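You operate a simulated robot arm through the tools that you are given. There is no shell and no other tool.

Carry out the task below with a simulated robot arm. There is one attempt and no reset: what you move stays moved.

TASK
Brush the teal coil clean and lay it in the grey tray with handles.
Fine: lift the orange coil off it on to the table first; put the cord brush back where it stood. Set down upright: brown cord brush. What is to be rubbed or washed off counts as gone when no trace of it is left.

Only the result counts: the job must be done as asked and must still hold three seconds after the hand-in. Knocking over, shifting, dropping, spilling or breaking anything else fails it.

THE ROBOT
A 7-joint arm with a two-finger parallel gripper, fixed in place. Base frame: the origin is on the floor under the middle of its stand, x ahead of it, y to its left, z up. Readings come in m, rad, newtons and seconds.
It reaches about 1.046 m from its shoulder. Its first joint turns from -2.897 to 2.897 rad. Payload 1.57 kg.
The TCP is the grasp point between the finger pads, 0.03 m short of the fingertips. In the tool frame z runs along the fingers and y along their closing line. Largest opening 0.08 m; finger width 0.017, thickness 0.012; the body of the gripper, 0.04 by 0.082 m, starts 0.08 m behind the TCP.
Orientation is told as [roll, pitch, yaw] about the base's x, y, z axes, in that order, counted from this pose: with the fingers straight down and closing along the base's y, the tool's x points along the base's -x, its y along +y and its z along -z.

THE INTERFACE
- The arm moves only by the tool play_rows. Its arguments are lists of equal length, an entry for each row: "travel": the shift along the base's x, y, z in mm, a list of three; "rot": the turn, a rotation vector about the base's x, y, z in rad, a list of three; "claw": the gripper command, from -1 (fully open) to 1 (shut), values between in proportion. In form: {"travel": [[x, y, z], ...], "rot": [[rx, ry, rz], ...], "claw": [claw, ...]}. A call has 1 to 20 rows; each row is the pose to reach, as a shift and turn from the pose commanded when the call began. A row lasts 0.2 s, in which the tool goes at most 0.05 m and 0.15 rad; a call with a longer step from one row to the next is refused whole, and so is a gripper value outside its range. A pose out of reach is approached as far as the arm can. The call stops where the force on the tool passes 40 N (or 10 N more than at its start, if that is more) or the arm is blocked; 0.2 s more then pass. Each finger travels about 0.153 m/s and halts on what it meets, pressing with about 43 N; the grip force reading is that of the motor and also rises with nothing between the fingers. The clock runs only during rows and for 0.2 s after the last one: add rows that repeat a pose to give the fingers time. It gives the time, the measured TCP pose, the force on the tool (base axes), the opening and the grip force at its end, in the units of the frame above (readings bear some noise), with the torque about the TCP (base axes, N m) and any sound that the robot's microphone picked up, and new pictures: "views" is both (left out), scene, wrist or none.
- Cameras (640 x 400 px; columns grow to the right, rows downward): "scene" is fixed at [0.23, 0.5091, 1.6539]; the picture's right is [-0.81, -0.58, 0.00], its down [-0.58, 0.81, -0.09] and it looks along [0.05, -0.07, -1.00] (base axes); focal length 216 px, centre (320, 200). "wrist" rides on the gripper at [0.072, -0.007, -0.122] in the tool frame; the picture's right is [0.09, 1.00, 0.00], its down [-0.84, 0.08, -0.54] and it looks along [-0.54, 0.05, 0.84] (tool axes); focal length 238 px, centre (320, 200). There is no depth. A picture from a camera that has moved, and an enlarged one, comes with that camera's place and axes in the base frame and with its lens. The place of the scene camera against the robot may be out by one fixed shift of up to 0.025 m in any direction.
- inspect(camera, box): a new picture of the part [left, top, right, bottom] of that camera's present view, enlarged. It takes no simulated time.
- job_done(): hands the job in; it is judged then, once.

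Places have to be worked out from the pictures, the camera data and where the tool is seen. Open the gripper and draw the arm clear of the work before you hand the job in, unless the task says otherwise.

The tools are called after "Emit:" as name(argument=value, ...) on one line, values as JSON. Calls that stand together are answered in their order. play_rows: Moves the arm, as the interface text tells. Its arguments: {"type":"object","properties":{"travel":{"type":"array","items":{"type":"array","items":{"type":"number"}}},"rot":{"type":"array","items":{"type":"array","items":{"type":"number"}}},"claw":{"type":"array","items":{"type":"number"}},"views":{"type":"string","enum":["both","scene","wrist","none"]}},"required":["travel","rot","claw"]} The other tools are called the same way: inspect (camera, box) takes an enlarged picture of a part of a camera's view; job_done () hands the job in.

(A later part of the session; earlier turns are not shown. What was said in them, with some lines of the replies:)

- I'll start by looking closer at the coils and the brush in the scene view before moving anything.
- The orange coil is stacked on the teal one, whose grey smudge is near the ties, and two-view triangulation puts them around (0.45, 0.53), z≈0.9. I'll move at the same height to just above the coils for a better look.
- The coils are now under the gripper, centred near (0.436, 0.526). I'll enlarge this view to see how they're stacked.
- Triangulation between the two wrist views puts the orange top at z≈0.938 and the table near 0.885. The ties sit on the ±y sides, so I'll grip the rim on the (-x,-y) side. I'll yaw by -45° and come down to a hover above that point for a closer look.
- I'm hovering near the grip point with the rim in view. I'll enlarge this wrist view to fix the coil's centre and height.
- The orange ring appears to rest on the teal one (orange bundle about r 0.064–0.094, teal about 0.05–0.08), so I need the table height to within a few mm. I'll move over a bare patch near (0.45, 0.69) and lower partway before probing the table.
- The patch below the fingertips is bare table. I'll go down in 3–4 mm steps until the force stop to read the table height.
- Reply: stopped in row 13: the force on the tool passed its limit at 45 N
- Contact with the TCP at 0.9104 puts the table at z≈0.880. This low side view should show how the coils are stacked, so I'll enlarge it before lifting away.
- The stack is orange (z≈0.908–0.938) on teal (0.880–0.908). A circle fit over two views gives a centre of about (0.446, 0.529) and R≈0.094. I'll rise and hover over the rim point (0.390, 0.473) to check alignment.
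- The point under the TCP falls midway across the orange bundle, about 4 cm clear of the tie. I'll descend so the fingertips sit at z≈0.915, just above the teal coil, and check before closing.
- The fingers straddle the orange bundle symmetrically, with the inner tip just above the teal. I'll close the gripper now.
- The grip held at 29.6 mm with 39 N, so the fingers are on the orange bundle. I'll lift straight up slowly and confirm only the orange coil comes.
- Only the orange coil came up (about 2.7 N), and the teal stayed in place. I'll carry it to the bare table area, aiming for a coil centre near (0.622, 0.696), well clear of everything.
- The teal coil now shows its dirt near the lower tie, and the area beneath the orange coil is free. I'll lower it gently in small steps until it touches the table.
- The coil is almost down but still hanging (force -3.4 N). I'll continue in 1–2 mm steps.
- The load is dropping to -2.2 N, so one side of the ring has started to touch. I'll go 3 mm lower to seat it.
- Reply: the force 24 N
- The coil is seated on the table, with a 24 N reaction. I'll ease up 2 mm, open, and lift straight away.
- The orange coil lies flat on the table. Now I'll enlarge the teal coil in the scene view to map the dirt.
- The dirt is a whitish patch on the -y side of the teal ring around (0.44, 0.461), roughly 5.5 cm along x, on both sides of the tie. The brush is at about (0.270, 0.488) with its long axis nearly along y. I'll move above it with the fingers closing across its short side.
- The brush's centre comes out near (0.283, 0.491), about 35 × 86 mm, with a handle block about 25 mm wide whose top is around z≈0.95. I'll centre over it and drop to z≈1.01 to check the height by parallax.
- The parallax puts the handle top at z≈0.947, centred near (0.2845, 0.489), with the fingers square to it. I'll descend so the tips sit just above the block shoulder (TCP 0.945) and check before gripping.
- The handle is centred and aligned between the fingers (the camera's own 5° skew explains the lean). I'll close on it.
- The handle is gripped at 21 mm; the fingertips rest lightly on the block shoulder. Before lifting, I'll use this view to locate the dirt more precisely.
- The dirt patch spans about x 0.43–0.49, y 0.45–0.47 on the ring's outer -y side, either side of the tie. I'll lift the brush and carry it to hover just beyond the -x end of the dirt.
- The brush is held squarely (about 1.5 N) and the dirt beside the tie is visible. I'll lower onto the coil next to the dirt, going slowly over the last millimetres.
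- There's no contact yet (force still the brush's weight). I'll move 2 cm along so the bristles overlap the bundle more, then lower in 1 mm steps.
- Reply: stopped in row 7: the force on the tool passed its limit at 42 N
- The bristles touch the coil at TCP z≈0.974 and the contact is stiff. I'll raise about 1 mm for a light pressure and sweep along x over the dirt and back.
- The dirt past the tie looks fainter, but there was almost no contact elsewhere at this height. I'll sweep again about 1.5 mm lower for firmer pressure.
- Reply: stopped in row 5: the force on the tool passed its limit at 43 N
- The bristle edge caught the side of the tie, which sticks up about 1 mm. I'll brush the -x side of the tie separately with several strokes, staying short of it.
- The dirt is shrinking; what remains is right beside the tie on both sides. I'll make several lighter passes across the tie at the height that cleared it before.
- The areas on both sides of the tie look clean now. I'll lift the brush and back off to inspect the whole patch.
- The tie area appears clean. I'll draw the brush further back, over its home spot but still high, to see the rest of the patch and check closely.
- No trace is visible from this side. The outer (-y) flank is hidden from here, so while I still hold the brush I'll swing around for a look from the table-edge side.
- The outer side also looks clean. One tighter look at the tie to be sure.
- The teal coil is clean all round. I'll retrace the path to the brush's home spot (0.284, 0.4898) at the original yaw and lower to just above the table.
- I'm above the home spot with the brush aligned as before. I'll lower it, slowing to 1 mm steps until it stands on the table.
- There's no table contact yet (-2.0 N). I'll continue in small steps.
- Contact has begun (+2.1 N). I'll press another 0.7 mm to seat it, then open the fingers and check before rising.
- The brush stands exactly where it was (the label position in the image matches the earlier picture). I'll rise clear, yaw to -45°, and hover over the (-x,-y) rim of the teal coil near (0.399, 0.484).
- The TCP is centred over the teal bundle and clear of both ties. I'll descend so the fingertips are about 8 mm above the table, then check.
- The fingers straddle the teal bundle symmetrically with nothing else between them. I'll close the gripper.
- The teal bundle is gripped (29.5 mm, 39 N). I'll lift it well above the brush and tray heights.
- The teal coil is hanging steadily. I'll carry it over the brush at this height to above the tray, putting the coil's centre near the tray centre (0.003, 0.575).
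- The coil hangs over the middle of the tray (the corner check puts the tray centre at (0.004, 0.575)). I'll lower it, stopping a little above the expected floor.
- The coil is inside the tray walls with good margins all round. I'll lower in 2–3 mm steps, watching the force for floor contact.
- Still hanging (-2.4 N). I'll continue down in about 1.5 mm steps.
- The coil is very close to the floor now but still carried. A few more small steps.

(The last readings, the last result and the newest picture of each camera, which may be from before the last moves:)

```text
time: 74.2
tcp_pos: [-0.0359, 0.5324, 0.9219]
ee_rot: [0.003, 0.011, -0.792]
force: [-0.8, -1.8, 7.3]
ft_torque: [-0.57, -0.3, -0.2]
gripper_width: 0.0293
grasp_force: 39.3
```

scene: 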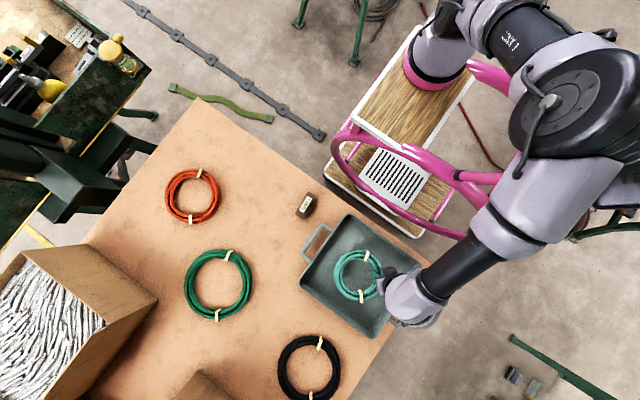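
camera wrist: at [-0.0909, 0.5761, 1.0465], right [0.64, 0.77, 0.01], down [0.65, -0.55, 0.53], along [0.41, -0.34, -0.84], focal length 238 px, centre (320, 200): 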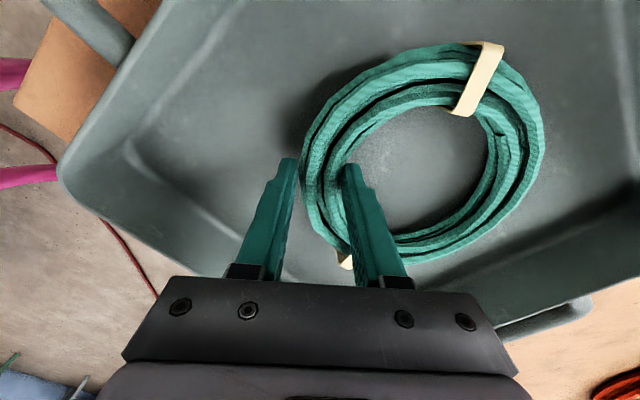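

The floor contact registers (+7 N). I'll settle it 0.7 mm more, ease, then open the fingers.

Emit:
play_rows(travel=[[0, 0, -0.7], [0, 0, -0.7], [0, 0, -0.2], [0, 0, -0.2], [0, 0, -0.2], [0, 0, -0.2], [0, 0, -0.2]], rot=[[0, 0, 0], [0, 0, 0], [0, 0, 0], [0, 0, 0], [0, 0, 0], [0, 0, 0], [0, 0, 0]], claw=[1, 1, 0.5, 0, -0.5, -0.6, -0.6], views="both")

```text
time: 75.8
tcp_pos: [-0.0367, 0.5323, 0.9211]
ee_rot: [0.003, 0.01, -0.793]
force: [-0.7, 0.2, 0.1]
ft_torque: [-0.03, 0.0, 0.02]
gripper_width: 0.0639
grasp_force: 0.0
camera wrist: at [-0.0898, 0.5765, 1.0426], right [0.64, 0.76, 0.0], down [0.64, -0.55, 0.54], along [0.41, -0.34, -0.84], focal length 238 px, centre (320, 200)
```

scene: 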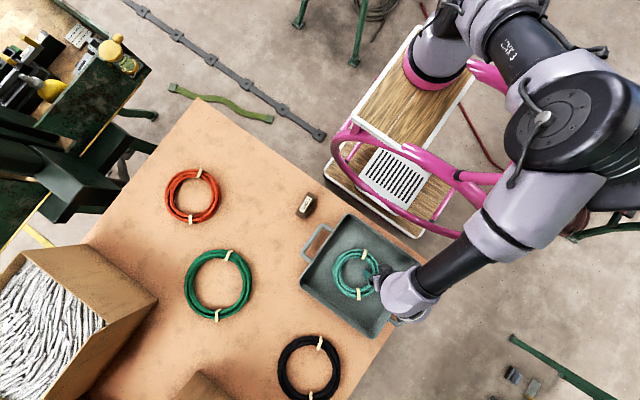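
wrist: 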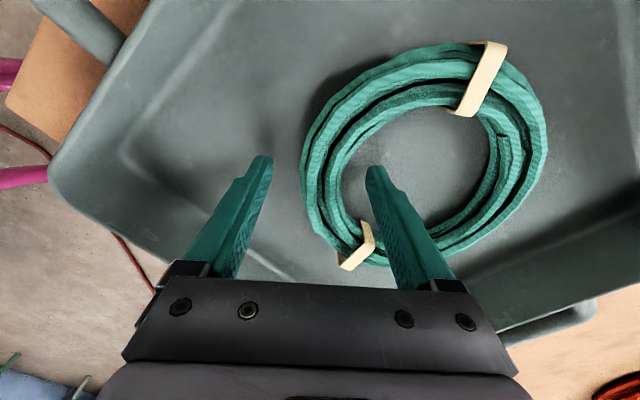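

The coil is released and lies flat in the tray. I'll rise straight up clear of it, then check everything.

Emit:
play_rows(travel=[[0, 0, 10], [0, 0, 25], [0, 0, 50], [0, 0, 80], [0, 0, 115], [0, 0, 150], [0, 0, 190], [0, 0, 190]], rot=[[0, 0, 0], [0, 0, 0], [0, 0, 0], [0, 0, 0], [0, 0, 0], [0, 0, 0], [0, 0, 0], [0, 0, 0]], claw=[-0.6, -0.6, -0.6, -0.6, -0.8, -1, -1, -1], views="both")

Emit:
inspect(camera="wrist", box=[280, 20, 560, 240])

```text
time: 77.7
tcp_pos: [-0.0423, 0.5304, 1.1114]
ee_rot: [0.003, 0.005, -0.785]
force: [0.4, 0.5, -0.3]
ft_torque: [0.0, -0.01, -0.01]
gripper_width: 0.08
grasp_force: 0.1
camera wrist: at [-0.0959, 0.5749, 1.2324], right [0.64, 0.77, 0.0], down [0.65, -0.54, 0.54], along [0.41, -0.34, -0.84], focal length 238 px, centre (320, 200)
```

scene: 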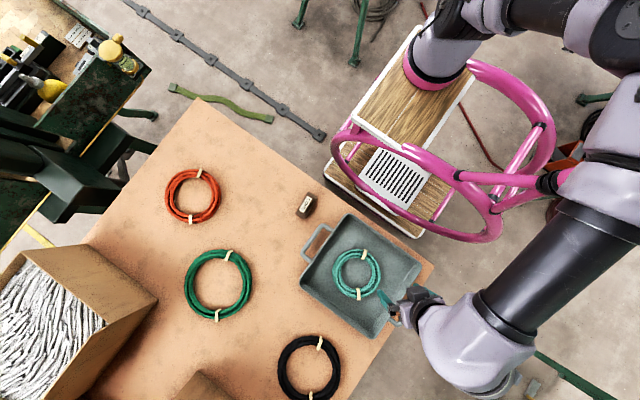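
wrist: 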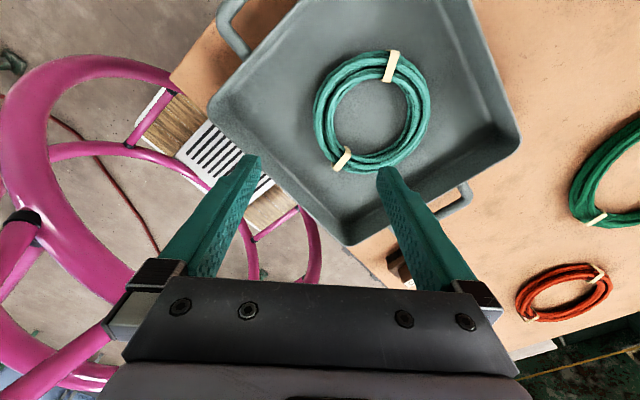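

```text
1.82 times, centred on (420, 130) of wrist
camera zoom: at [-0.0959, 0.5749, 1.2324], right [0.64, 0.77, 0.0], down [0.65, -0.54, 0.54], along [0.41, -0.34, -0.84], focal length 433 px, centre (138, 327)
```

zoom: 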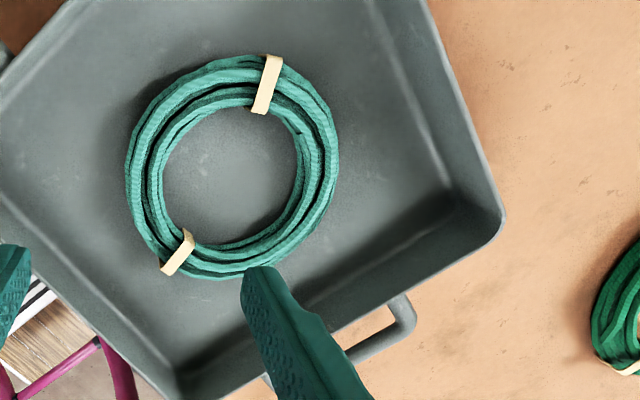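

The teal coil lies flat, clean and central in the tray. I'll draw the arm up and away toward its starting pose, then make a final check of the brush and the other items.

Emit:
play_rows(travel=[[0, 0, 30], [0, 0, 60], [20, -10, 80], [55, -28, 90], [95, -50, 90], [135, -72, 90], [175, -93, 90], [215, -114, 90], [255, -136, 90], [295, -157, 90], [335, -178, 90], [375, -199, 90], [415, -221, 90], [450, -240, 90], [465, -248, 90], [465, -248, 90]], rot=[[0, 0, 0], [0, 0, 0], [0, 0, 0.05], [0, 0, 0.1], [0, 0, 0.17], [0, 0, 0.24], [0, 0, 0.31], [0, 0, 0.38], [0, 0, 0.45], [0, 0, 0.52], [0, 0, 0.59], [0, 0, 0.66], [0, 0, 0.72], [0, 0, 0.77], [0, 0, 0.785], [0, 0, 0.785]], claw=[-1, -1, -1, -1, -1, -1, -1, -1, -1, -1, -1, -1, -1, -1, -1, -1], views="both")

Emit:
inspect(camera="scene", box=[280, 190, 440, 350])

Emit:
inspect(camera="scene", box=[200, 130, 360, 230])

```text
time: 81.0
tcp_pos: [0.4239, 0.2837, 1.2005]
ee_rot: [0.002, 0.007, 0.0]
force: [0.5, -0.2, 0.3]
ft_torque: [-0.01, 0.01, 0.03]
gripper_width: 0.08
grasp_force: 0.0
camera wrist: at [0.3537, 0.2747, 1.3221], right [-0.09, 1.0, 0.0], down [0.84, 0.08, 0.54], along [0.53, 0.05, -0.84], focal length 238 px, centre (320, 200)
```

scene: 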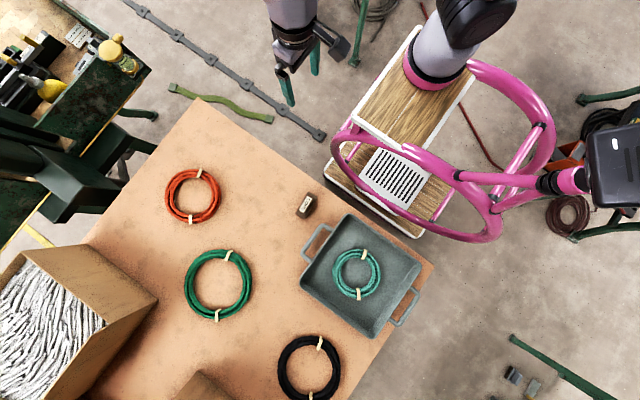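
wrist: 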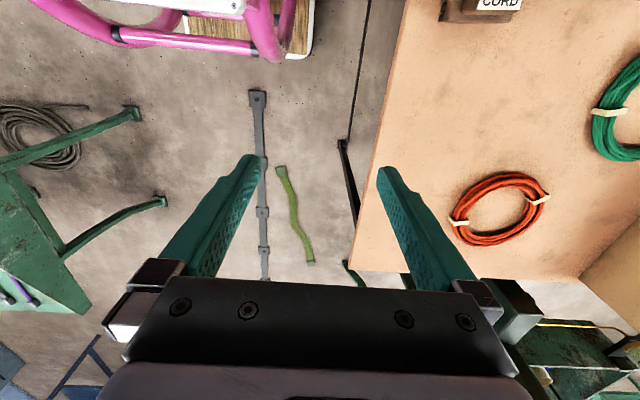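

```text
2.50 times, centred on (360, 270) of scene
camera zoom: at [0.23, 0.5091, 1.6539], right [-0.81, -0.58, 0.0], down [-0.58, 0.81, -0.09], along [0.05, -0.07, -1.0], focal length 540 px, centre (220, 25)
```

zoom: 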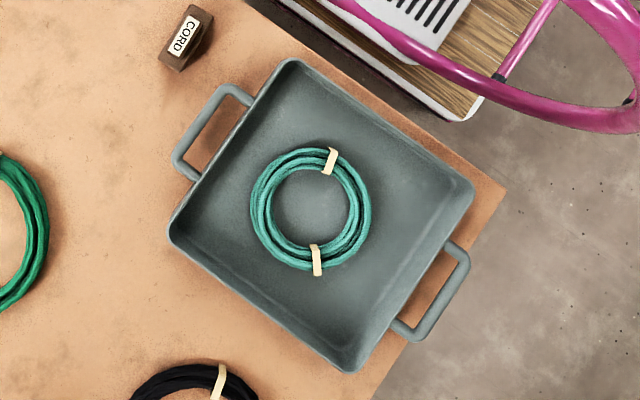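

```text
4.00 times, centred on (280, 180) of scene
camera zoom: at [0.23, 0.5091, 1.6539], right [-0.81, -0.58, 0.0], down [-0.58, 0.81, -0.09], along [0.05, -0.07, -1.0], focal length 864 px, centre (480, 280)
```

zoom: 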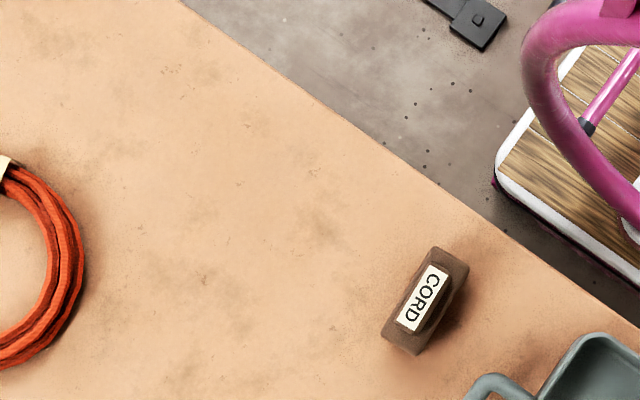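

The brush and tray sit exactly where they did at the start. One last close look at the teal coil for any residue.

Emit:
inspect(camera="scene", box=[325, 240, 390, 305])

Emit:
inspect(camera="scene", box=[155, 155, 235, 235])

```text
6.15 times, centred on (358, 272) of scene
camera zoom: at [0.23, 0.5091, 1.6539], right [-0.81, -0.58, 0.0], down [-0.58, 0.81, -0.09], along [0.05, -0.07, -1.0], focal length 1328 px, centre (89, -246)
```

zoom: 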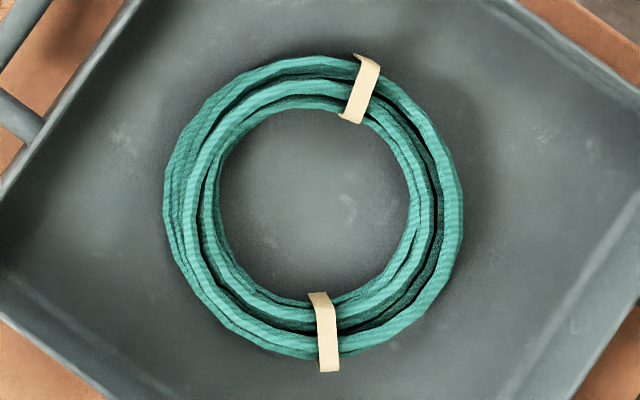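

```text
5.00 times, centred on (195, 195) of scene
camera zoom: at [0.23, 0.5091, 1.6539], right [-0.81, -0.58, 0.0], down [-0.58, 0.81, -0.09], along [0.05, -0.07, -1.0], focal length 1079 px, centre (945, 225)
```

zoom: 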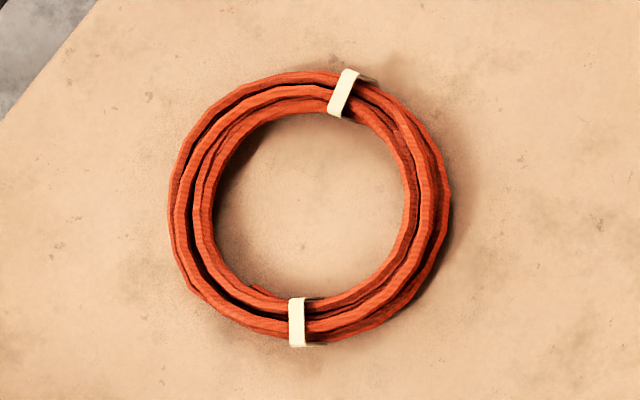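

The teal coil shows no trace of dirt and lies flat in the tray. The orange coil is on the table, the brush stands upright in its place, and the gripper is open and clear. I'm handing the job in.

Emit:
job_done()

```text
The job is handed in.
```

The teal coil is brushed clean and lying flat in the grey tray, and I've handed the job in. I don't have the judge's result.

- **Teal coil:** close-up views from both sides showed no trace of the dirt after brushing, and a last overhead view in the tray showed none either.
- **Orange coil:** it's lying flat on bare table, clear of everything else.
- **Cord brush:** it's standing upright where it was; it looks in the same spot as in the starting picture.
- **Everything else:** the tray, the green coil and the black coil look unmoved in the final pictures. The gripper is open and the arm is back near its starting pose.

To find the table's height I lowered the open fingers onto a bare patch until they touched it.
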